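You operate a simulated robot arm through the tools that you are given. There is no shell and no other tool.

You are at the controls of a simulated robot arm. One attempt, no reset.

TASK
Put things in order on the middle of the grey table. At the end: the yellow can (marked "SAND") from the middle of the grey table stands on top of the silver square plate; the grey cube three (marked "3") stands where the yellow can stood; the clear cone flask from the middle of the grey table stands where the grey cube three stood; the brown bottle stands where the clear cone flask stood; whatever was shut is shut again. Leave all else as you found it, and nothing knocked over.

Only the result counts: the job must be done as asked and must still hold three seconds after the hand-in. Knocking over, shifting, dropping, spilling or breaking anything else fails it.

THE ROBOT
A 6-joint arm with a two-finger gripper, fixed in place. Base frame: the origin is at the foot of the arm, x ahead of it, y to its left, z up; the work surface is at about z = 0. Units: m, rad, N and s.
With the tool pointing down near the work surface it reaches from about 0.24 to 0.62 m from the base axis. Its first joint turns from -1.152 to 1.152 rad. Payload 1.37 kg.
The TCP is the grasp point between the finger pads, 0.022 m short of the fingertips. In the tool frame z runs along the fingers and y along their closing line. The gripper opens to 0.092 m; its body begins 0.065 m behind the TCP.
Orientation is that of the tool frame in the base frame, as a unit quaternion [x, y, z, w]. With the fingers straight down and closing along the base's y, the tool's x points along the base's -x, its y along +y and its z along -z.

THE INTERFACE
- The arm moves only by the tool play_rows. Its argument "targets" is a list of rows, each a list of 7 numbers: the shift along the base's x, y, z in mm, then the turn, a rotation vector about the base's x, y, z in rad, then the finger opening in mm, from 0 to 92. In form: [[dx, dy, dz, ax, ay, az, claw], ...]. A call has 1 to 20 rows; each row is the pose to reach, as a shift and turn from the pose commanded when the call began. Each row takes 0.2 s and may step no farther than 0.05 m and 0.15 rad from the row before; otherwise, or with a gripper value out of range, the whole call is refused. A pose out of reach is approached as far as the arm can. The call stops where the force on the tool passes 40 N (or 10 N more than at its start, if that is more) or the arm is blocked; 0.2 s more then pass. Each finger travels about 0.0599 m/s and halts on what it meets, pressing with about 26 N; the grip force reading is that of the motor and also rises with nothing between the fingers. The clock runs only during rows and for 0.2 s after the last one: add rows that repeat a pose to give the fingers time. It gives the time, the measured TCP pose, the force on the tool (base axes), the opening and the grip force at its end, in the units of the frame above (readings bear some noise), with the torque about the TCP (base axes, N m) and any sound that the robot's microphone picked up.
- Cameras (640 x 400 px; columns grow to the right, rows downward): "scene" is fixed at [-0.0015, -0.4142, 0.5897]; the picture's right is [0.94, -0.35, 0.00], its down [-0.20, -0.53, -0.83] and it looks along [0.29, 0.77, -0.56] (base axes); focal length 324 px, centre (320, 200). "wrist" rides on the gripper at [0.071, 0.019, -0.102] in the tool frame; the picture's right is [-0.26, 0.97, 0.00], its down [-0.75, -0.20, -0.62] and it looks along [-0.60, -0.16, 0.78] (tool axes); focal length 280 px, centre (320, 200). There is no depth. A picture from a camera that has moved, and an enlarged one, comes with that camera's place and axes in the base frame and with its lens. The place of the scene camera against the robot may be out by one fixed shift of up to 0.018 m in any direction.
- get_image(camera): a new picture of that camera. It takes no simulated time.
- zoom(camera, box): a new picture of the part [left, top, right, bottom] of that camera's present view, enlarged. It takes no simulated time.
- sign_off(): hands the job in; it is judged then, once.

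Places have to be worked out from the pictures, the camera data and where the tool is seen. Open the gripper and draw the arm clear of the work before you hand the job in, unless the task says otherwise.

The tools are called by a JSON object that holds its "name" and its "arguments". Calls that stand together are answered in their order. play_rows: Moves the arm, as the interface text tells. Its arguments: {"type":"object","properties":{"targets":{"type":"array"}},"required":["targets"]} The other tools are called the same way: get_image (camera) takes a picture; zoom (camera, box) takes an enlarged picture of a part of a camera's view; sign_off () hands the job in.

At the start:

```text
clock: 0.0
position: [0.3732, 0.2015, 0.2741]
tcp_rot: [0.0, 1.0, 0.0, 0.0]
wrist_force: [0.1, -0.5, -0.4]
moment: [0.03, -0.02, -0.01]
finger_gap: 0.0921
grasp_force: 0.1
```

scene: 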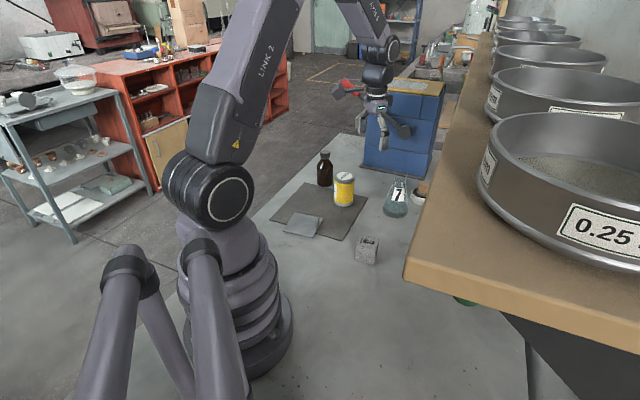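
wrist: 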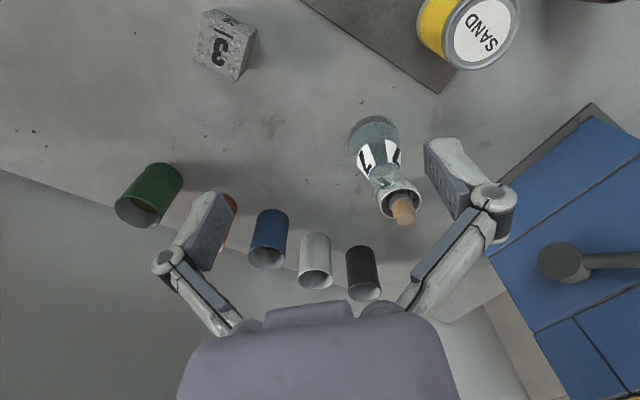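

I'll begin by looking more closely at the scene from both cameras before moving anything.

{"name": "zoom", "arguments": {"camera": "scene", "box": [240, 120, 450, 280]}}

{"name": "zoom", "arguments": {"camera": "wrist", "box": [320, 0, 640, 200]}}

{"name": "zoom", "arguments": {"camera": "wrist", "box": [0, 0, 320, 200]}}

{"name": "zoom", "arguments": {"camera": "scene", "box": [320, 40, 500, 220]}}

```text
2.50 times, centred on (345, 200) of scene
camera zoom: at [-0.0015, -0.4142, 0.5897], right [0.94, -0.35, 0.0], down [-0.2, -0.53, -0.83], along [0.29, 0.77, -0.56], focal length 810 px, centre (258, 200)
```

zoom: 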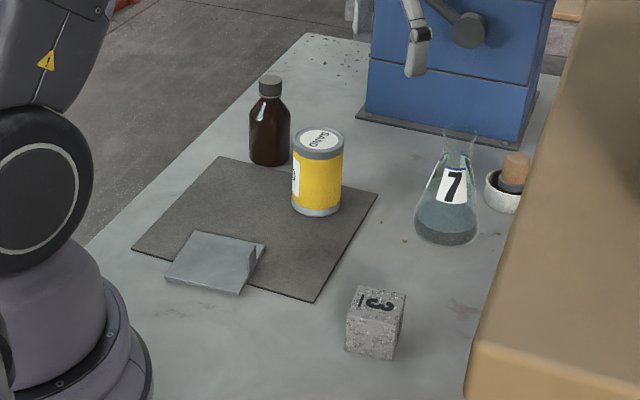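

```text
2.00 times, centred on (480, 100) of wrist
camera zoom: at [0.3016, 0.223, 0.3761], right [0.26, 0.97, 0.0], down [0.75, -0.2, 0.62], along [0.6, -0.16, -0.78], focal length 561 px, centre (0, 400)
```

zoom: 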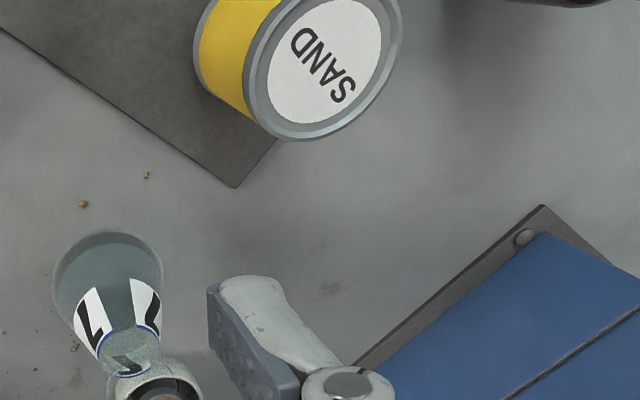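

```text
2.00 times, centred on (160, 100) of wrist
camera zoom: at [0.3016, 0.223, 0.3761], right [0.26, 0.97, 0.0], down [0.75, -0.2, 0.62], along [0.6, -0.16, -0.78], focal length 561 px, centre (640, 400)
```

zoom: 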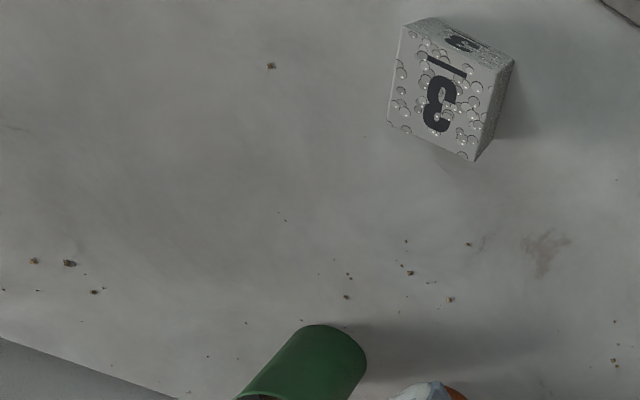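

```text
2.22 times, centred on (410, 130) of scene
camera zoom: at [-0.0015, -0.4142, 0.5897], right [0.94, -0.35, 0.0], down [-0.2, -0.53, -0.83], along [0.29, 0.77, -0.56], focal length 720 px, centre (120, 356)
```

zoom: 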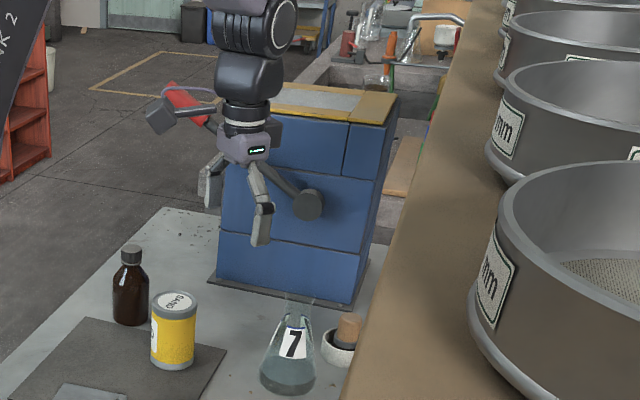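

The wrist and scene views put the can near (0.37, 0.35), cube near (0.33, 0.105), flask near (0.50, 0.25), bottle near (0.355, 0.49) and plate near (0.21, 0.295). I'll turn the wrist camera toward the can, bottle and plate while staying high, to measure them better.

{"name": "play_rows", "arguments": {"targets": [[-7, 10, 3, 0, 0, 0.14, 92], [-15, 20, 6, 0, 0, 0.28, 92], [-22, 30, 9, 0, 0, 0.42, 92], [-29, 39, 12, 0, 0, 0.56, 92], [-36, 49, 15, 0, 0, 0.7, 92], [-44, 59, 18, 0, 0, 0.84, 92], [-51, 69, 21, 0, 0, 0.98, 92], [-58, 78, 24, 0, 0, 1.12, 92], [-65, 88, 26, 0, 0, 1.26, 92], [-73, 98, 26, 0, 0, 1.4, 92], [-73, 98, 26, 0, 0, 1.5, 92], [-73, 98, 26, 0, 0, 1.5, 92]]}}

{"name": "get_image", "arguments": {"camera": "wrist"}}

{"name": "get_image", "arguments": {"camera": "scene"}}

```text
clock: 2.6
position: [0.2991, 0.3013, 0.2995]
tcp_rot: [-0.682, 0.731, 0.0, 0.0]
wrist_force: [-0.6, -0.5, 0.9]
moment: [-0.01, 0.0, -0.02]
finger_gap: 0.0917
grasp_force: 0.0
```

```text
taken
camera wrist: at [0.2752, 0.2328, 0.4018], right [-0.94, 0.33, 0.0], down [0.26, 0.74, 0.62], along [0.2, 0.59, -0.78], focal length 280 px, centre (320, 200)
```

wrist: 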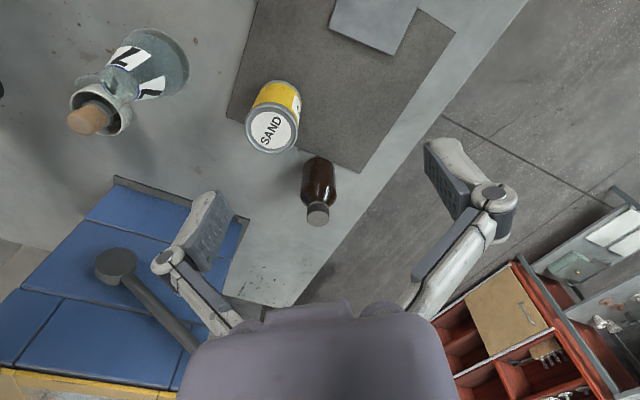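

```text
taken
```

scene: 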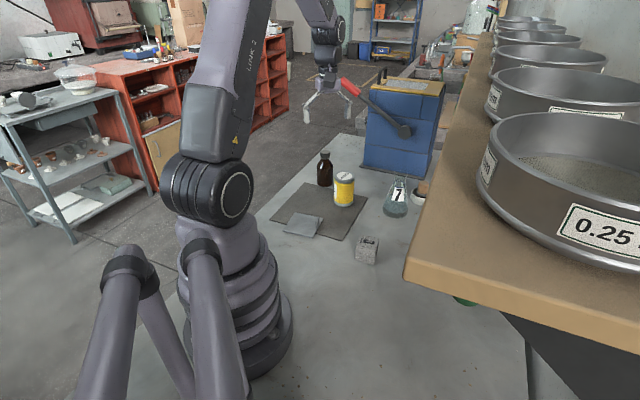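

The press lever with the red grip reaches out toward the bottle area, so it is an obstacle I need to locate. I'll zoom in on both views.

{"name": "zoom", "arguments": {"camera": "wrist", "box": [220, 0, 460, 150]}}

{"name": "zoom", "arguments": {"camera": "wrist", "box": [200, 120, 360, 240]}}

{"name": "zoom", "arguments": {"camera": "scene", "box": [290, 60, 450, 220]}}

{"name": "zoom", "arguments": {"camera": "wrist", "box": [0, 0, 240, 200]}}

```text
2.67 times, centred on (340, 75) of wrist
camera zoom: at [0.2752, 0.2328, 0.4018], right [-0.94, 0.33, 0.0], down [0.26, 0.74, 0.62], along [0.2, 0.59, -0.78], focal length 748 px, centre (267, 533)
```

zoom: 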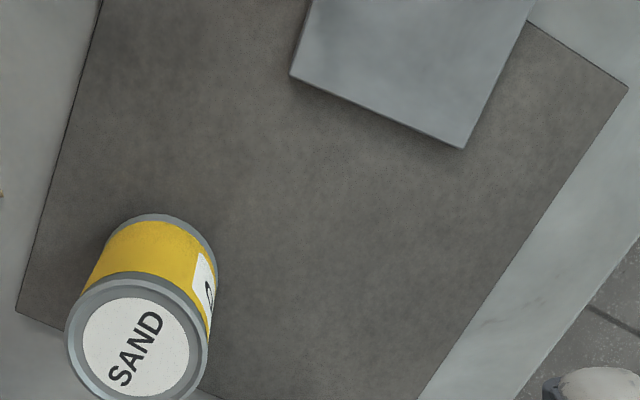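

```text
3.33 times, centred on (280, 180) of wrist
camera zoom: at [0.2752, 0.2328, 0.4018], right [-0.94, 0.33, 0.0], down [0.26, 0.74, 0.62], along [0.2, 0.59, -0.78], focal length 935 px, centre (453, 267)
```

zoom: 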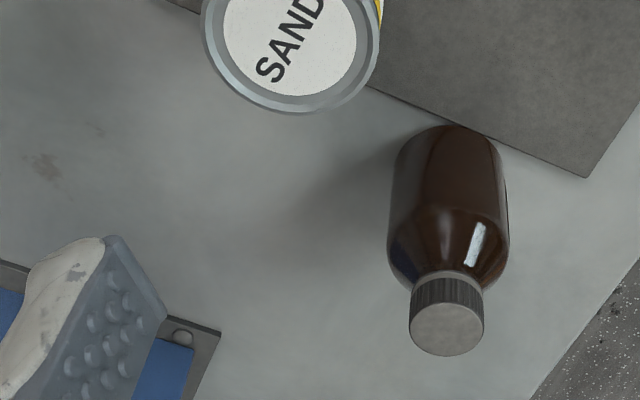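

```text
2.50 times, centred on (370, 140) of scene
camera zoom: at [-0.0015, -0.4142, 0.5897], right [0.94, -0.35, 0.0], down [-0.2, -0.53, -0.83], along [0.29, 0.77, -0.56], focal length 810 px, centre (195, 350)
```

zoom: 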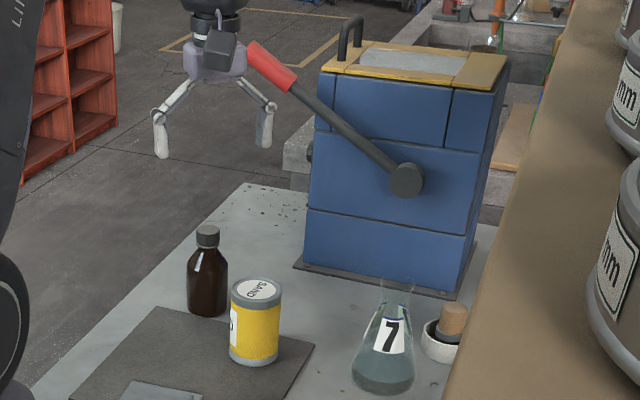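

```text
2.00 times, centred on (120, 100) of wrist
camera zoom: at [0.2752, 0.2328, 0.4018], right [-0.94, 0.33, 0.0], down [0.26, 0.74, 0.62], along [0.2, 0.59, -0.78], focal length 561 px, centre (720, 400)
```

zoom: 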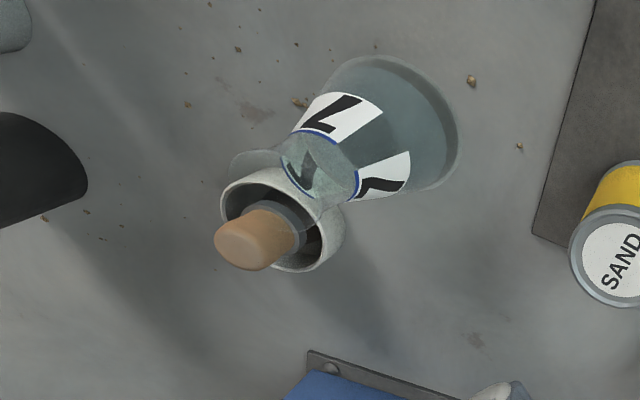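

The lever tip works out to about (0.425, 0.525, 0.35), so I'll tilt the tool toward the base when I work at the bottle. Next I'll back up to get the plate, can and bottle in one wrist view from another bearing.

{"name": "play_rows", "arguments": {"targets": [[-14, -10, 6, 0, 0, -0.14, 92], [-28, -20, 12, 0, 0, -0.28, 92], [-42, -30, 18, 0, 0, -0.42, 92], [-56, -40, 24, 0, 0, -0.56, 92], [-70, -50, 30, 0, 0, -0.7, 92], [-70, -50, 30, 0, 0, -0.7, 92]]}}

{"name": "get_image", "arguments": {"camera": "wrist"}}

{"name": "zoom", "arguments": {"camera": "wrist", "box": [220, 0, 460, 150]}}

{"name": "zoom", "arguments": {"camera": "wrist", "box": [220, 130, 460, 280]}}

```text
clock: 4.0
position: [0.229, 0.2512, 0.3289]
tcp_rot: [-0.388, 0.922, 0.001, -0.001]
wrist_force: [-0.2, -0.3, 0.0]
moment: [-0.02, 0.0, -0.01]
finger_gap: 0.0922
grasp_force: 0.0
```

```text
taken
camera wrist: at [0.1656, 0.2146, 0.4317], right [-0.51, 0.86, 0.0], down [0.67, 0.4, 0.62], along [0.54, 0.32, -0.78], focal length 280 px, centre (320, 200)
```

wrist: 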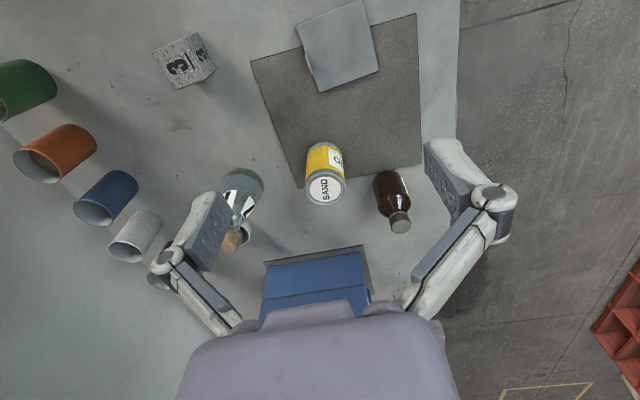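

```text
2.67 times, centred on (340, 75) of wrist
camera zoom: at [0.1656, 0.2146, 0.4317], right [-0.51, 0.86, 0.0], down [0.67, 0.4, 0.62], along [0.54, 0.32, -0.78], focal length 748 px, centre (267, 533)
```

zoom: 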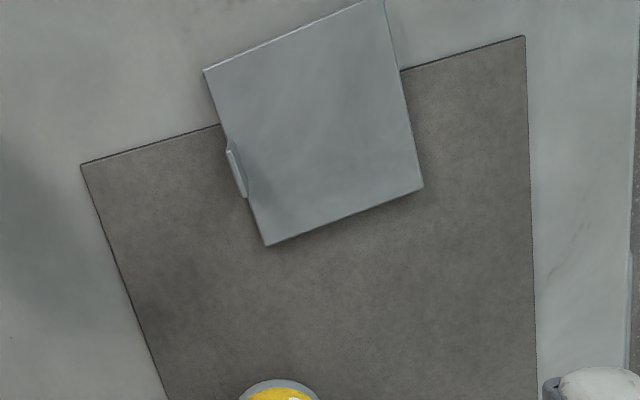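

```text
2.67 times, centred on (340, 205) of wrist
camera zoom: at [0.1656, 0.2146, 0.4317], right [-0.51, 0.86, 0.0], down [0.67, 0.4, 0.62], along [0.54, 0.32, -0.78], focal length 748 px, centre (267, 187)
```

zoom: 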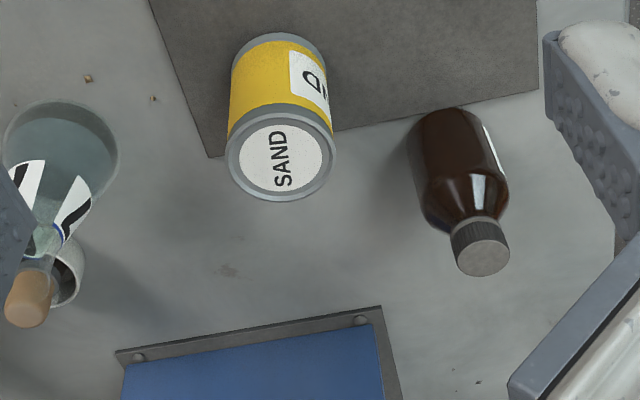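

The plate has a small raised tab on one side. I'll zoom in on it from both cameras to see what it is.

{"name": "zoom", "arguments": {"camera": "scene", "box": [270, 195, 340, 245]}}

{"name": "zoom", "arguments": {"camera": "wrist", "box": [285, 0, 395, 100]}}

{"name": "zoom", "arguments": {"camera": "scene", "box": [300, 140, 440, 270]}}

```text
8.00 times, centred on (305, 220) of scene
camera zoom: at [-0.0015, -0.4142, 0.5897], right [0.94, -0.35, 0.0], down [-0.2, -0.53, -0.83], along [0.29, 0.77, -0.56], focal length 2594 px, centre (440, 40)
```

zoom: 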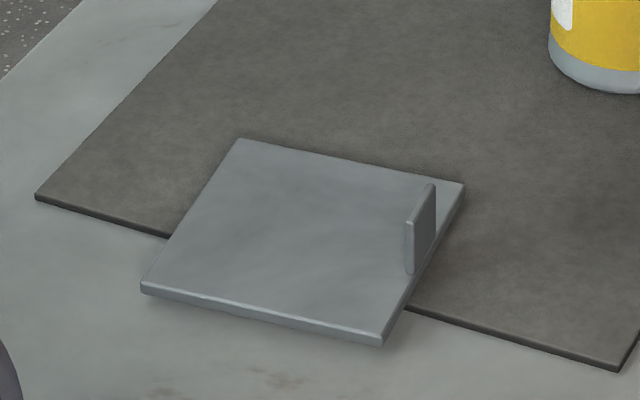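

```text
4.00 times, centred on (340, 50) of wrist
camera zoom: at [0.1656, 0.2146, 0.4317], right [-0.51, 0.86, 0.0], down [0.67, 0.4, 0.62], along [0.54, 0.32, -0.78], focal length 1122 px, centre (240, 800)
```

zoom: 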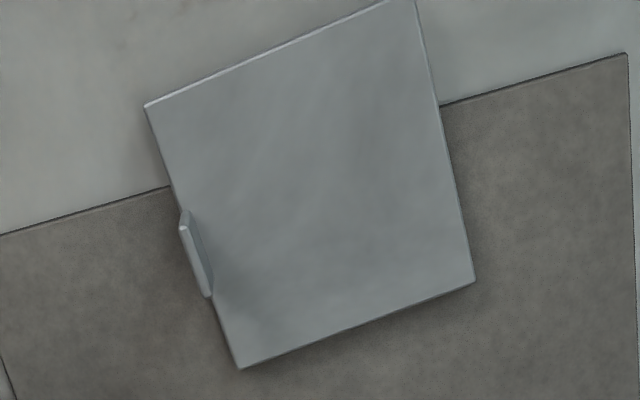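

```text
3.08 times, centred on (370, 205) of scene
camera zoom: at [-0.0015, -0.4142, 0.5897], right [0.94, -0.35, 0.0], down [-0.2, -0.53, -0.83], along [0.29, 0.77, -0.56], focal length 998 px, centre (166, 185)
```

zoom: 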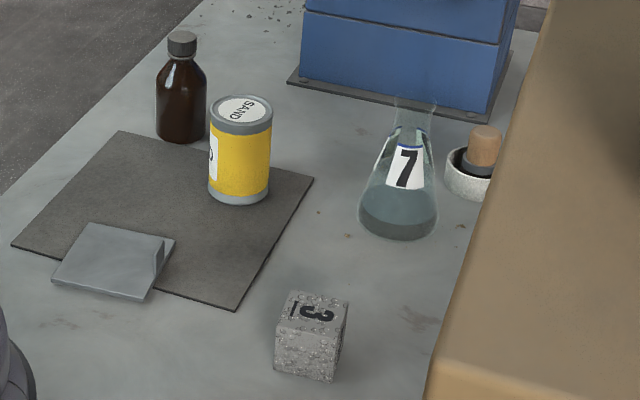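

The plate is a flat tile with a small upright tab, centred near (0.217, 0.275), about 88 mm square and resting partly on the mat. From two views the can is near (0.375, 0.347), about 90 mm tall and 62 mm across. I'll move above the can and check the alignment.

{"name": "play_rows", "arguments": {"targets": [[18, 12, -16, 0, 0, 0, 92], [36, 24, -32, 0, 0, -0.01, 92], [55, 36, -48, 0, 0, -0.02, 92], [73, 48, -64, 0, 0, -0.03, 92], [91, 60, -80, 0, 0, -0.04, 92], [110, 72, -96, 0, 0, -0.05, 92], [128, 84, -112, 0, 0, -0.05, 92], [146, 96, -129, 0, 0, -0.05, 92], [146, 96, -129, 0, 0, -0.05, 92]]}}

{"name": "get_image", "arguments": {"camera": "wrist"}}

{"name": "get_image", "arguments": {"camera": "scene"}}

```text
clock: 6.0
position: [0.3762, 0.3471, 0.2006]
tcp_rot: [-0.367, 0.93, 0.0, 0.0]
wrist_force: [0.6, 0.8, -0.7]
moment: [0.0, 0.01, -0.04]
finger_gap: 0.0919
grasp_force: 0.0
```

```text
taken
camera wrist: at [0.3112, 0.3128, 0.303], right [-0.47, 0.88, 0.0], down [0.69, 0.36, 0.62], along [0.55, 0.29, -0.78], focal length 280 px, centre (320, 200)
```

wrist: 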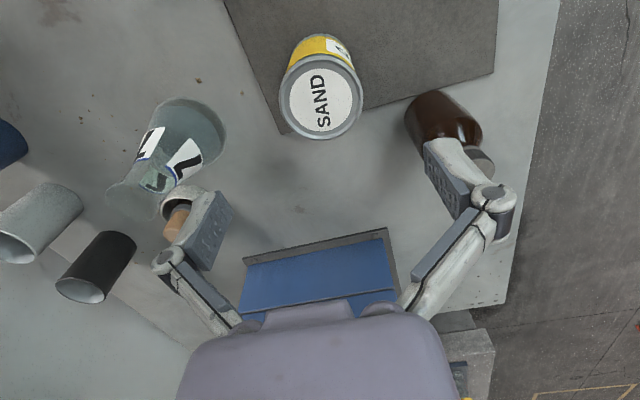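

```text
taken
```

scene: 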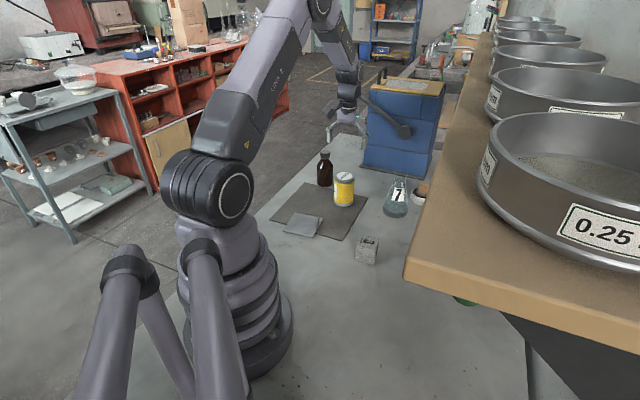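

The can top sits almost exactly at the predicted spot, and the combined estimate is (0.373, 0.346). I'll descend straight down to grip height with a small correction, then look before closing.

{"name": "play_rows", "arguments": {"targets": [[-3, -1, -20, 0, 0, 0, 92], [-3, -1, -45, 0, 0, 0, 92], [-3, -1, -70, 0, 0, 0, 92], [-3, -1, -95, 0, 0, 0, 92], [-3, -1, -115, 0, 0, 0, 92], [-3, -1, -130, 0, 0, 0, 92], [-3, -1, -142, 0, 0, 0, 92], [-3, -1, -142, 0, 0, 0, 92]]}}

{"name": "get_image", "arguments": {"camera": "wrist"}}

{"name": "zoom", "arguments": {"camera": "scene", "box": [290, 90, 430, 230]}}

```text
clock: 7.8
position: [0.3727, 0.3479, 0.0569]
tcp_rot: [-0.366, 0.931, 0.0, 0.0]
wrist_force: [-0.4, -0.5, 0.1]
moment: [-0.01, 0.0, 0.02]
finger_gap: 0.0921
grasp_force: 0.1
```

```text
taken
camera wrist: at [0.3074, 0.313, 0.1599], right [-0.47, 0.88, 0.0], down [0.69, 0.36, 0.63], along [0.55, 0.29, -0.78], focal length 280 px, centre (320, 200)
```

wrist: 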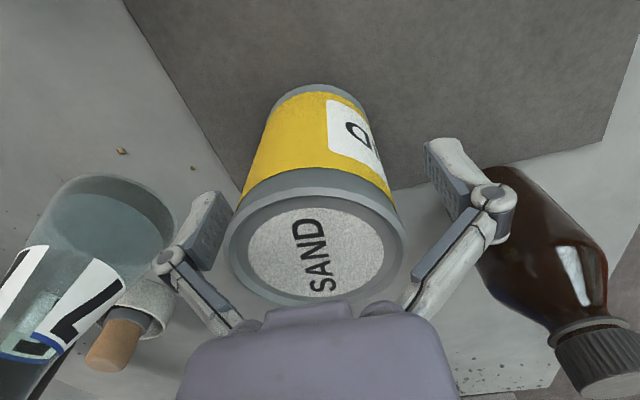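

```text
2.86 times, centred on (360, 160) of scene
camera zoom: at [-0.0015, -0.4142, 0.5897], right [0.94, -0.35, 0.0], down [-0.2, -0.53, -0.83], along [0.29, 0.77, -0.56], focal length 926 px, centre (206, 314)
```

zoom: 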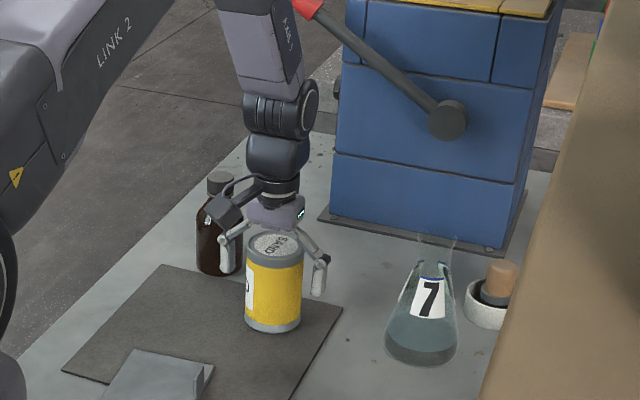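

The can sits centred between the open fingers, so I'll close on it and check the grip.

{"name": "play_rows", "arguments": {"targets": [[0, 0, 0, 0, 0, 0, 75], [0, 0, 0, 0, 0, 0, 60], [0, 0, 0, 0, 0, 0, 50], [0, 0, 0, 0, 0, 0, 50], [0, 0, 0, 0, 0, 0, 50]]}}

{"name": "get_image", "arguments": {"camera": "wrist"}}

```text
clock: 9.0
position: [0.3737, 0.3464, 0.0603]
tcp_rot: [-0.365, 0.931, 0.001, 0.0]
wrist_force: [9.7, -18.7, 29.3]
moment: [-0.16, -0.13, 0.04]
finger_gap: 0.0695
grasp_force: 26.1
```

```text
taken
camera wrist: at [0.3084, 0.3126, 0.1613], right [-0.47, 0.89, 0.0], down [0.69, 0.36, 0.63], along [0.55, 0.29, -0.78], focal length 280 px, centre (320, 200)
```

wrist: 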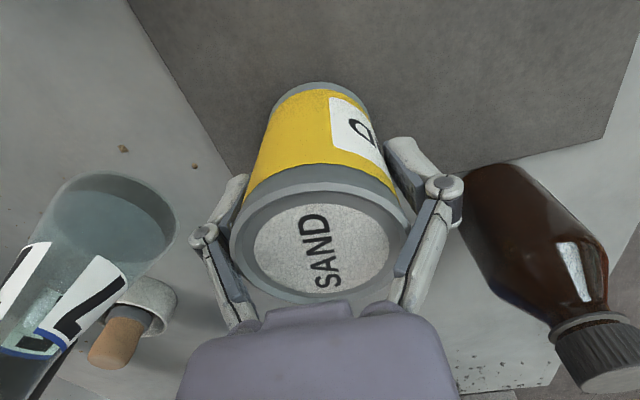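

The fingers have stopped at 69 mm with 29 N pushing up on the tool. I'll zoom in on the contact before moving.

{"name": "zoom", "arguments": {"camera": "wrist", "box": [160, 60, 480, 340]}}

{"name": "zoom", "arguments": {"camera": "scene", "box": [310, 130, 400, 220]}}

```text
1.43 times, centred on (320, 200) of wrist
camera zoom: at [0.3084, 0.3126, 0.1613], right [-0.47, 0.89, 0.0], down [0.69, 0.36, 0.63], along [0.55, 0.29, -0.78], focal length 401 px, centre (320, 200)
```

zoom: 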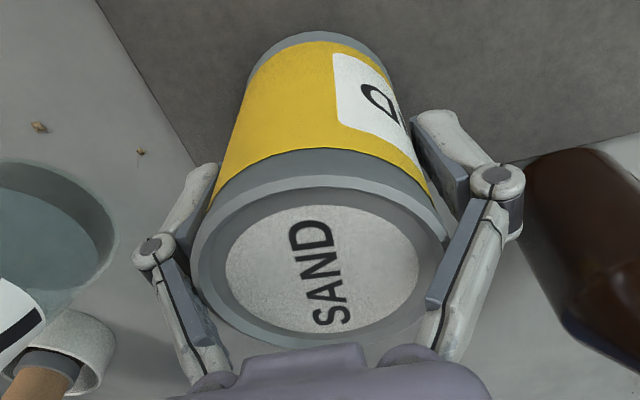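

```text
4.44 times, centred on (355, 175) of scene
camera zoom: at [-0.0016, -0.4143, 0.5896], right [0.94, -0.35, 0.0], down [-0.2, -0.53, -0.83], along [0.29, 0.77, -0.56], focal length 1441 px, centre (164, 311)
```

zoom: 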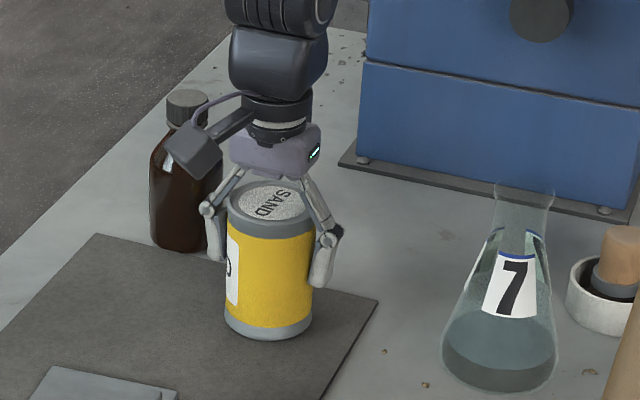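

The can's rim is jammed against the sloping finger links, so I'm gripping too low on it. I'll open, raise about 24 mm so only the pads meet the can, and look again.

{"name": "play_rows", "arguments": {"targets": [[0, 0, 0, 0, 0, 0, 80], [0, 0, 0, 0, 0, 0, 92], [0, 0, 0, 0, 0, 0, 92], [0, 0, 12, 0, 0, 0, 92], [0, 0, 24, 0, 0, 0, 92], [0, 0, 24, 0, 0, 0, 92]]}}

{"name": "get_image", "arguments": {"camera": "wrist"}}

{"name": "zoom", "arguments": {"camera": "scene", "box": [310, 130, 400, 220]}}

```text
clock: 10.4
position: [0.3719, 0.3452, 0.0829]
tcp_rot: [-0.366, 0.931, 0.001, 0.0]
wrist_force: [-0.8, -0.1, -0.2]
moment: [0.01, 0.0, -0.01]
finger_gap: 0.092
grasp_force: 0.1
```

```text
taken
camera wrist: at [0.307, 0.3124, 0.1854], right [-0.47, 0.88, 0.0], down [0.69, 0.36, 0.62], along [0.55, 0.29, -0.78], focal length 280 px, centre (320, 200)
```

wrist: 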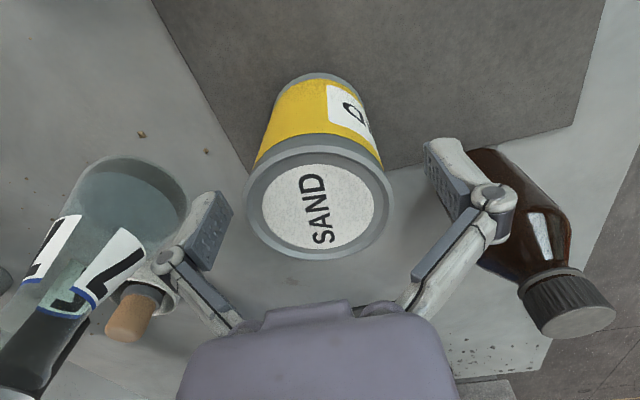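

```text
4.44 times, centred on (355, 175) of scene
camera zoom: at [-0.0015, -0.4142, 0.5897], right [0.94, -0.35, 0.0], down [-0.2, -0.53, -0.83], along [0.29, 0.77, -0.56], focal length 1441 px, centre (164, 311)
```

zoom: 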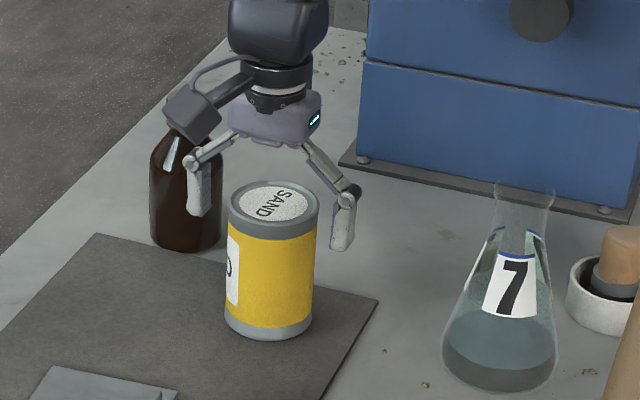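

Links are now clear of the rim, with TCP about 11 mm below the can top. Closing again here.

{"name": "play_rows", "arguments": {"targets": [[0, 0, 0, 0, 0, 0, 78], [0, 0, 0, 0, 0, 0, 66], [0, 0, 0, 0, 0, 0, 55], [0, 0, 0, 0, 0, 0, 50], [0, 0, 0, 0, 0, 0, 50]]}}

{"name": "zoom", "arguments": {"camera": "scene", "box": [310, 130, 400, 220]}}

{"name": "get_image", "arguments": {"camera": "wrist"}}

```text
clock: 11.6
position: [0.3727, 0.3452, 0.084]
tcp_rot: [-0.366, 0.93, -0.001, 0.0]
wrist_force: [5.3, -8.3, 8.4]
moment: [-0.36, -0.2, 0.05]
finger_gap: 0.0613
grasp_force: 26.0
```

```text
4.44 times, centred on (355, 175) of scene
camera zoom: at [-0.0015, -0.4142, 0.5897], right [0.94, -0.35, 0.0], down [-0.2, -0.53, -0.83], along [0.29, 0.77, -0.56], focal length 1441 px, centre (164, 311)
```

zoom: 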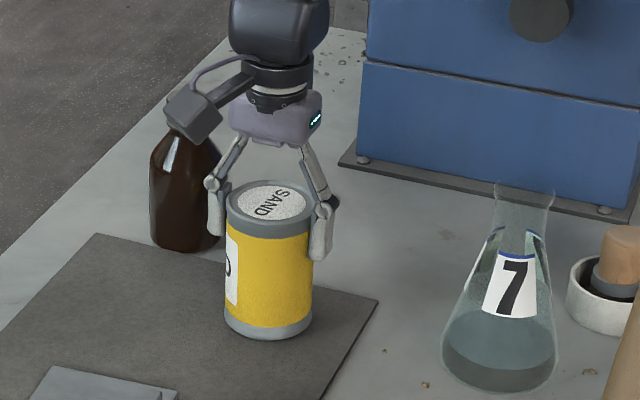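

```text
taken
camera wrist: at [0.3074, 0.3121, 0.1856], right [-0.47, 0.88, 0.0], down [0.69, 0.36, 0.63], along [0.55, 0.29, -0.78], focal length 280 px, centre (320, 200)
```

wrist: 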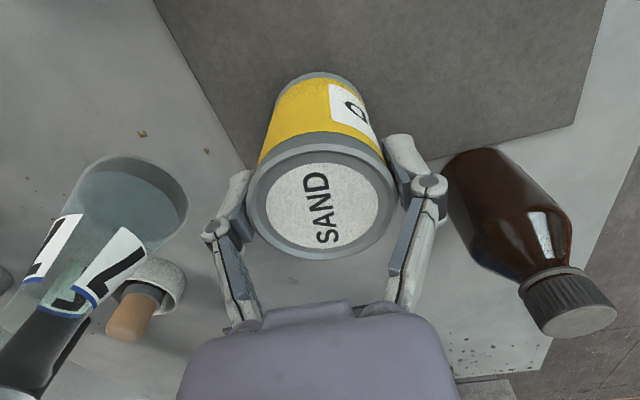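

Gap is 61 mm, which matches the can's diameter, and the grip reads 26 N. I'll lift slowly and check that it holds.

{"name": "play_rows", "arguments": {"targets": [[0, 0, 4, 0, 0, 0, 50], [0, 0, 10, 0, 0, 0, 50], [0, 0, 20, 0, 0, 0, 50], [0, 0, 35, 0, 0, 0, 50], [0, 0, 35, 0, 0, 0, 50]]}}

{"name": "get_image", "arguments": {"camera": "wrist"}}

{"name": "zoom", "arguments": {"camera": "scene", "box": [290, 100, 430, 240]}}

```text
clock: 12.8
position: [0.3733, 0.3462, 0.1169]
tcp_rot: [-0.366, 0.931, 0.0, -0.001]
wrist_force: [-0.3, 0.0, -4.2]
moment: [0.0, 0.04, -0.01]
finger_gap: 0.0615
grasp_force: 26.4
```

```text
taken
camera wrist: at [0.3074, 0.3125, 0.2198], right [-0.47, 0.88, 0.0], down [0.69, 0.36, 0.62], along [0.55, 0.29, -0.78], focal length 280 px, centre (320, 200)
```

wrist: 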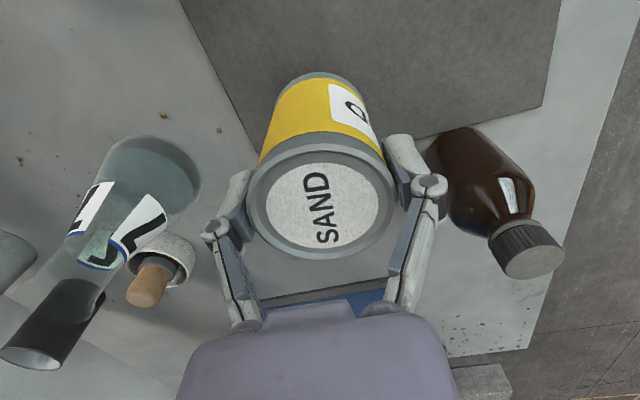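

```text
2.86 times, centred on (360, 170) of scene
camera zoom: at [-0.0014, -0.4141, 0.5897], right [0.94, -0.35, 0.0], down [-0.2, -0.53, -0.83], along [0.29, 0.77, -0.56], focal length 926 px, centre (206, 286)
```

zoom: 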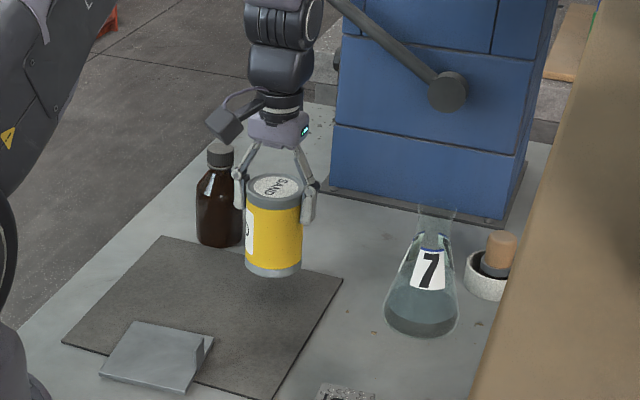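

The can lifted cleanly and hangs upright at about 0.43 kg, with its original spot at about (0.373, 0.346). I'll carry it over the plate, slightly to the mat side of the plate centre, staying high.

{"name": "play_rows", "arguments": {"targets": [[0, 0, 20, 0, 0, 0, 50], [-5, -3, 40, 0, 0, 0, 50], [-30, -13, 45, 0, 0, 0, 50], [-56, -24, 45, 0, 0, 0, 50], [-82, -36, 45, 0, 0, 0, 50], [-108, -47, 45, 0, 0, 0, 50], [-134, -58, 45, 0, 0, 0, 50], [-150, -65, 40, 0, 0, 0, 50], [-155, -68, 25, 0, 0, 0, 50], [-155, -68, 10, 0, 0, 0, 50], [-155, -68, 10, 0, 0, 0, 50]]}}

{"name": "get_image", "arguments": {"camera": "wrist"}}

{"name": "zoom", "arguments": {"camera": "scene", "box": [250, 140, 350, 250]}}

```text
clock: 15.2
position: [0.2165, 0.2775, 0.1275]
tcp_rot: [-0.366, 0.93, 0.0, -0.001]
wrist_force: [-0.1, -1.1, -3.9]
moment: [0.02, 0.03, -0.02]
finger_gap: 0.061
grasp_force: 26.3
```

```text
taken
camera wrist: at [0.1522, 0.2442, 0.2299], right [-0.47, 0.88, 0.0], down [0.69, 0.36, 0.63], along [0.55, 0.29, -0.78], focal length 280 px, centre (320, 200)
```

wrist: 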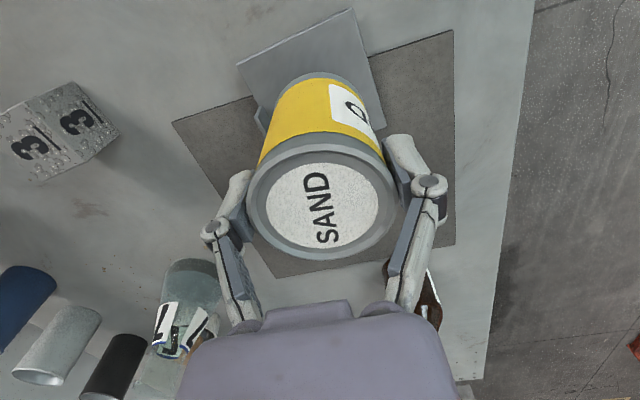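

```text
3.64 times, centred on (300, 195) of scene
camera zoom: at [-0.0014, -0.4141, 0.5897], right [0.94, -0.35, 0.0], down [-0.2, -0.53, -0.83], along [0.29, 0.77, -0.56], focal length 1179 px, centre (393, 218)
```

zoom: 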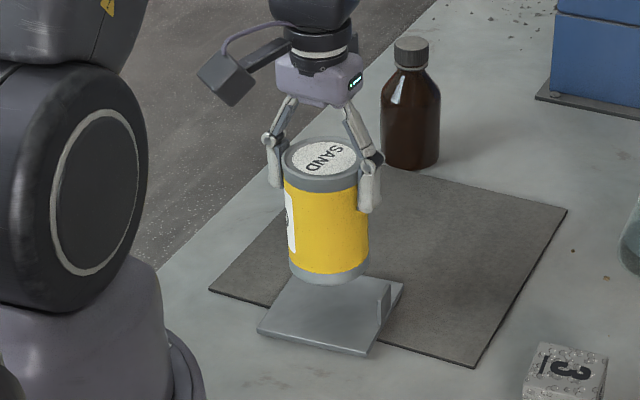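

The plate's corners check out and the can is centred over it with the tab clear. I'll lower most of the way, then step down gently watching the force.

{"name": "play_rows", "arguments": {"targets": [[2, 1, -10, 0, 0, 0, 50], [2, 1, -20, 0, 0, 0, 50], [2, 1, -27, 0, 0, 0, 50], [2, 1, -32, 0, 0, 0, 50], [2, 1, -34, 0, 0, 0, 50], [2, 1, -34, 0, 0, 0, 50]]}}

{"name": "zoom", "arguments": {"camera": "scene", "box": [270, 170, 350, 250]}}

```text
clock: 16.6
position: [0.2187, 0.2799, 0.0924]
tcp_rot: [-0.367, 0.93, 0.0, 0.0]
wrist_force: [0.1, 0.4, -3.7]
moment: [0.0, 0.0, 0.01]
finger_gap: 0.061
grasp_force: 26.3
```

```text
5.00 times, centred on (310, 210) of scene
camera zoom: at [-0.0014, -0.4141, 0.5897], right [0.94, -0.35, 0.0], down [-0.2, -0.53, -0.83], along [0.29, 0.77, -0.56], focal length 1621 px, centre (370, 150)
```

zoom: 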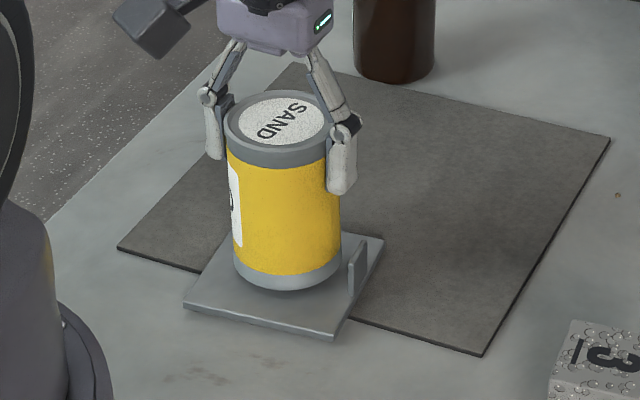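

No contact yet at TCP z 0.0924. Stepping down 1 mm at a time.

{"name": "play_rows", "arguments": {"targets": [[0, 0, -1, 0, 0, 0, 50], [0, 0, -2, 0, 0, 0, 50], [0, 0, -3, 0, 0, 0, 50], [0, 0, -3, 0, 0, 0, 50]]}}

```text
clock: 17.6
position: [0.2195, 0.2795, 0.0894]
tcp_rot: [-0.367, 0.93, 0.0, -0.001]
wrist_force: [0.0, 0.3, -3.5]
moment: [0.0, 0.07, -0.02]
finger_gap: 0.0612
grasp_force: 26.5
```

Still hanging free at z 0.0894, so I'll continue down.

{"name": "play_rows", "arguments": {"targets": [[0, 0, -1, 0, 0, 0, 50], [0, 0, -2, 0, 0, 0, 50], [0, 0, -2, 0, 0, 0, 50]]}}

{"name": "zoom", "arguments": {"camera": "scene", "box": [290, 190, 340, 240]}}

```text
clock: 18.4
position: [0.219, 0.2787, 0.0895]
tcp_rot: [-0.367, 0.93, 0.0, 0.0]
wrist_force: [1.2, -6.4, 13.0]
moment: [-0.08, 0.15, 0.03]
finger_gap: 0.061
grasp_force: 25.8
```

```text
8.00 times, centred on (315, 215) of scene
camera zoom: at [-0.0015, -0.4142, 0.5897], right [0.94, -0.35, 0.0], down [-0.2, -0.53, -0.83], along [0.29, 0.77, -0.56], focal length 2594 px, centre (360, 80)
```

zoom: 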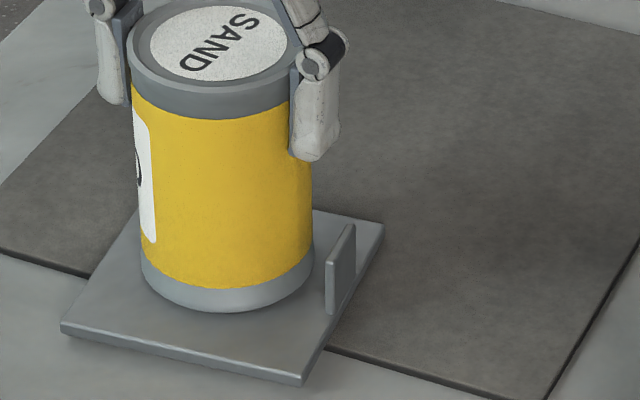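

Contact: Fz is +13 N. In the picture the can sits 7–10 mm to the far side of plate centre, so I'll lift a few mm, shift it 5 mm back toward the centre, and set it down again.

{"name": "play_rows", "arguments": {"targets": [[0, 0, 3, 0, 0, 0, 50], [0, 0, 5, 0, 0, 0, 50], [-1, -2, 5, 0, 0, 0, 50], [-3, -4, 5, 0, 0, 0, 50], [-3, -4, 5, 0, 0, 0, 50], [-3, -4, 3, 0, 0, 0, 50], [-3, -4, 1.5, 0, 0, 0, 50], [-3, -4, 1, 0, 0, 0, 50], [-3, -4, 1, 0, 0, 0, 50]]}}

{"name": "zoom", "arguments": {"camera": "scene", "box": [290, 190, 340, 240]}}

```text
clock: 20.4
position: [0.2174, 0.2751, 0.0904]
tcp_rot: [-0.367, 0.93, -0.001, 0.0]
wrist_force: [0.2, 0.4, -3.4]
moment: [-0.01, 0.03, 0.0]
finger_gap: 0.0612
grasp_force: 25.7
```

```text
8.00 times, centred on (315, 215) of scene
camera zoom: at [-0.0014, -0.4141, 0.5897], right [0.94, -0.35, 0.0], down [-0.2, -0.53, -0.83], along [0.29, 0.77, -0.56], focal length 2594 px, centre (360, 80)
```

zoom: 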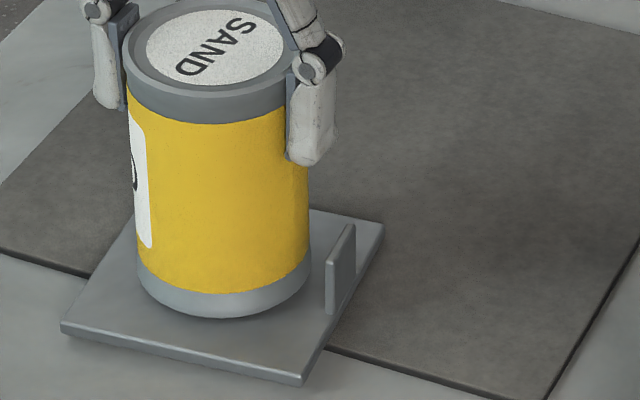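

It's centred better now and still just hanging. I'll lower the last millimetre, then open.

{"name": "play_rows", "arguments": {"targets": [[0, 0, -0.5, 0, 0, 0, 50], [0, 0, -1, 0, 0, 0, 50], [0, 0, -1, 0, 0, 0, 50]]}}

```text
clock: 21.2
position: [0.2152, 0.2748, 0.0894]
tcp_rot: [-0.367, 0.93, 0.0, 0.0]
wrist_force: [1.3, -1.8, 2.6]
moment: [0.0, 0.01, 0.04]
finger_gap: 0.0613
grasp_force: 26.3
```

Light contact at Fz +2.6 N, so I'll open gently and rise.

{"name": "play_rows", "arguments": {"targets": [[0, 0, 0, 0, 0, 0, 66], [0, 0, 0, 0, 0, 0, 76], [0, 0, 0, 0, 0, 0, 92], [0, 0, 0, 0, 0, 0, 92], [0, 0, 10, 0, 0, 0, 92], [0, 0, 30, 0, 0, 0, 92], [0, 0, 60, 0, 0, 0, 92], [0, 0, 95, 0, 0, 0, 92], [0, 0, 95, 0, 0, 0, 92]]}}

{"name": "get_image", "arguments": {"camera": "wrist"}}

{"name": "zoom", "arguments": {"camera": "scene", "box": [260, 130, 440, 280]}}

```text
clock: 23.2
position: [0.2136, 0.2745, 0.1842]
tcp_rot: [-0.367, 0.93, 0.0, 0.0]
wrist_force: [-0.9, -0.3, -0.1]
moment: [0.04, 0.02, 0.02]
finger_gap: 0.092
grasp_force: 0.0
```

```text
taken
camera wrist: at [0.1501, 0.2406, 0.2874], right [-0.47, 0.88, 0.0], down [0.69, 0.36, 0.62], along [0.55, 0.29, -0.78], focal length 280 px, centre (320, 200)
```

wrist: 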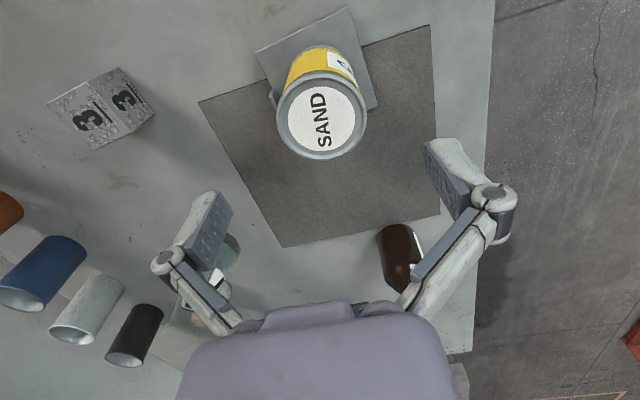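

```text
2.67 times, centred on (350, 205) of scene
camera zoom: at [-0.0015, -0.4142, 0.5897], right [0.94, -0.35, 0.0], down [-0.2, -0.53, -0.83], along [0.29, 0.77, -0.56], focal length 865 px, centre (240, 187)
```

zoom: 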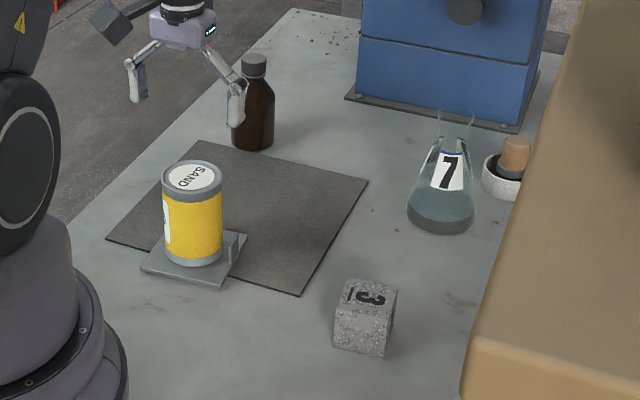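

The can stands on the plate, upright and clear of the tab. Next I'll move above the cube, near (0.33, 0.106), to measure its position and orientation.

{"name": "play_rows", "arguments": {"targets": [[10, -15, 20, 0, 0, -0.05, 92], [25, -38, 36, 0, 0, -0.11, 92], [43, -64, 36, 0, 0, -0.18, 92], [61, -90, 36, 0, 0, -0.25, 92], [80, -116, 36, 0, 0, -0.32, 92], [98, -142, 36, 0, 0, -0.39, 92], [116, -168, 36, 0, 0, -0.45, 92], [116, -168, 36, 0, 0, -0.45, 92]]}}

{"name": "get_image", "arguments": {"camera": "wrist"}}

{"name": "zoom", "arguments": {"camera": "wrist", "box": [260, 20, 400, 130]}}

{"name": "get_image", "arguments": {"camera": "scene"}}

```text
clock: 25.0
position: [0.3302, 0.1059, 0.2203]
tcp_rot: [-0.148, 0.989, 0.001, -0.001]
wrist_force: [-0.5, -0.7, -0.5]
moment: [-0.01, 0.03, 0.01]
finger_gap: 0.0918
grasp_force: 0.1
```

```text
taken
camera wrist: at [0.2569, 0.1043, 0.3226], right [-0.03, 1.0, 0.0], down [0.78, 0.03, 0.62], along [0.62, 0.02, -0.78], focal length 280 px, centre (320, 200)
```

wrist: 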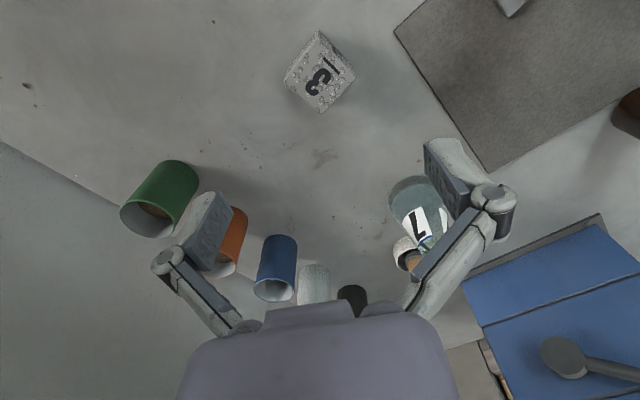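

```text
3.64 times, centred on (330, 75) of wrist
camera zoom: at [0.2569, 0.1043, 0.3226], right [-0.03, 1.0, 0.0], down [0.78, 0.03, 0.62], along [0.62, 0.02, -0.78], focal length 1020 px, centre (284, 654)
```

zoom: 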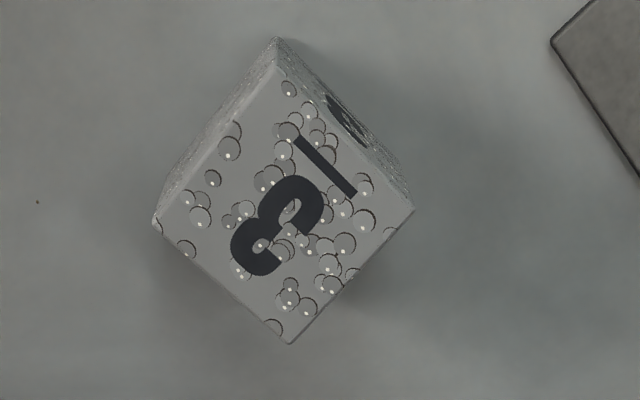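

```text
taken
```

scene: 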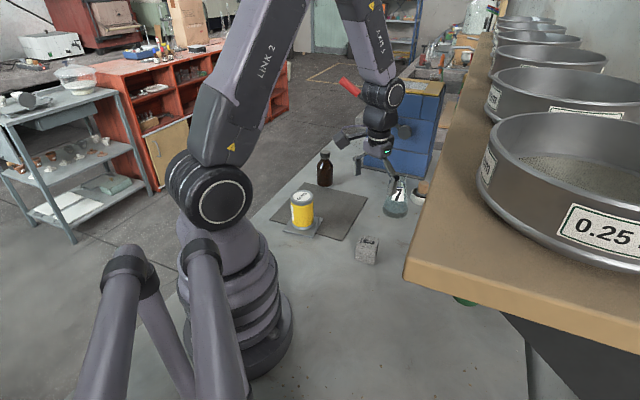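

The cube is centred at about (0.3305, 0.106), roughly 47 mm on a side, with its edges at about 49.5°. I'll turn the gripper to φ≈0.864 to square up with the faces, go down part way, and check.

{"name": "play_rows", "arguments": {"targets": [[0, 0, -15, 0, 0, 0.12, 92], [0, 0, -35, 0, 0, 0.24, 92], [0, 0, -55, 0, 0, 0.36, 92], [0, 0, -75, 0, 0, 0.48, 92], [0, 0, -95, 0, 0, 0.564, 92], [0, 0, -110, 0, 0, 0.564, 92], [0, 0, -110, 0, 0, 0.564, 92]]}}

{"name": "get_image", "arguments": {"camera": "wrist"}}

{"name": "zoom", "arguments": {"camera": "wrist", "box": [220, 20, 420, 180]}}

```text
clock: 26.6
position: [0.3318, 0.1092, 0.1105]
tcp_rot: [-0.419, 0.908, -0.001, 0.0]
wrist_force: [1.1, -0.3, 0.6]
moment: [0.04, -0.01, -0.01]
finger_gap: 0.0921
grasp_force: 0.1
```

```text
taken
camera wrist: at [0.2718, 0.0679, 0.2121], right [-0.56, 0.83, 0.0], down [0.64, 0.44, 0.63], along [0.52, 0.35, -0.78], focal length 280 px, centre (320, 200)
```

wrist: 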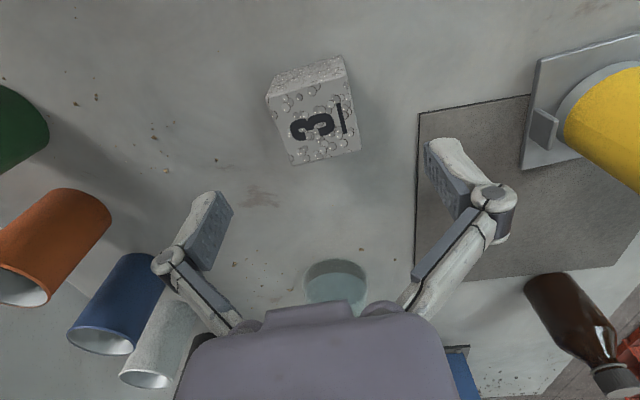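

```text
2.50 times, centred on (320, 100) of wrist
camera zoom: at [0.2718, 0.0679, 0.2121], right [-0.56, 0.83, 0.0], down [0.64, 0.44, 0.63], along [0.52, 0.35, -0.78], focal length 701 px, centre (320, 450)
```

zoom: 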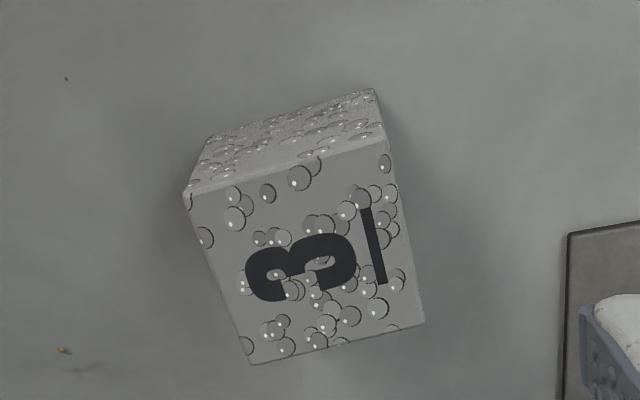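

The cube centre is now refined to (0.3316, 0.1066) with edges at 50°. I'll shift 3 mm in -y, fix the last bit of turn, and descend to grip height.

{"name": "play_rows", "arguments": {"targets": [[0, -3, -15, 0, 0, 0.01, 92], [0, -3, -35, 0, 0, 0.01, 92], [0, -3, -52, 0, 0, 0.01, 92], [0, -3, -66, 0, 0, 0.01, 92], [0, -3, -76, 0, 0, 0.01, 92], [0, -3, -76, 0, 0, 0.01, 92]]}}

{"name": "get_image", "arguments": {"camera": "wrist"}}

```text
clock: 28.0
position: [0.3326, 0.1044, 0.0347]
tcp_rot: [-0.424, 0.906, 0.001, 0.0]
wrist_force: [-0.6, 0.4, -0.3]
moment: [-0.02, -0.02, 0.0]
finger_gap: 0.092
grasp_force: 0.0
```

```text
taken
camera wrist: at [0.2724, 0.0632, 0.1366], right [-0.57, 0.82, 0.0], down [0.64, 0.45, 0.63], along [0.51, 0.36, -0.78], focal length 280 px, centre (320, 200)
```

wrist: 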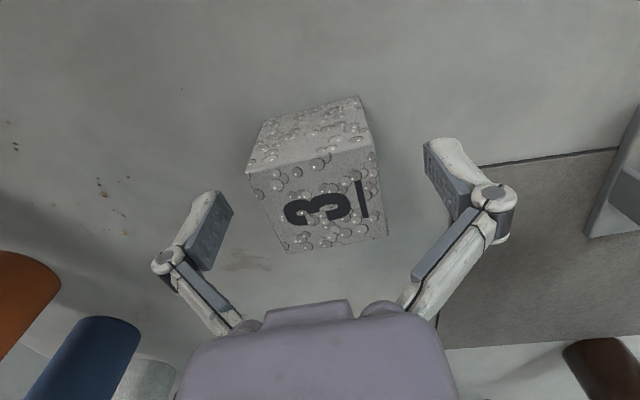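

The cube sits squarely between the fingers, so I'll close on it.

{"name": "play_rows", "arguments": {"targets": [[0, 0, 0, 0, 0, 0, 70], [0, 0, 0, 0, 0, 0, 50], [0, 0, 0, 0, 0, 0, 36], [0, 0, 0, 0, 0, 0, 36], [0, 0, 0, 0, 0, 0, 36]]}}

{"name": "get_image", "arguments": {"camera": "wrist"}}

```text
clock: 29.2
position: [0.3337, 0.1034, 0.036]
tcp_rot: [-0.424, 0.905, 0.0, 0.0]
wrist_force: [-0.5, -1.2, 2.2]
moment: [-0.03, 0.1, 0.0]
finger_gap: 0.0487
grasp_force: 26.2
```

```text
taken
camera wrist: at [0.2723, 0.0632, 0.1369], right [-0.57, 0.82, 0.0], down [0.64, 0.45, 0.62], along [0.51, 0.36, -0.78], focal length 280 px, centre (320, 200)
```

wrist: 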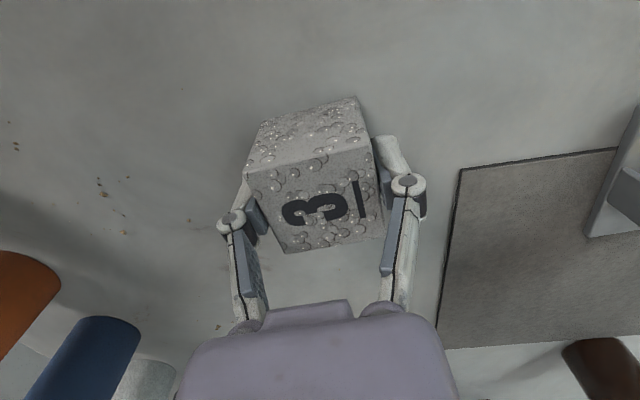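

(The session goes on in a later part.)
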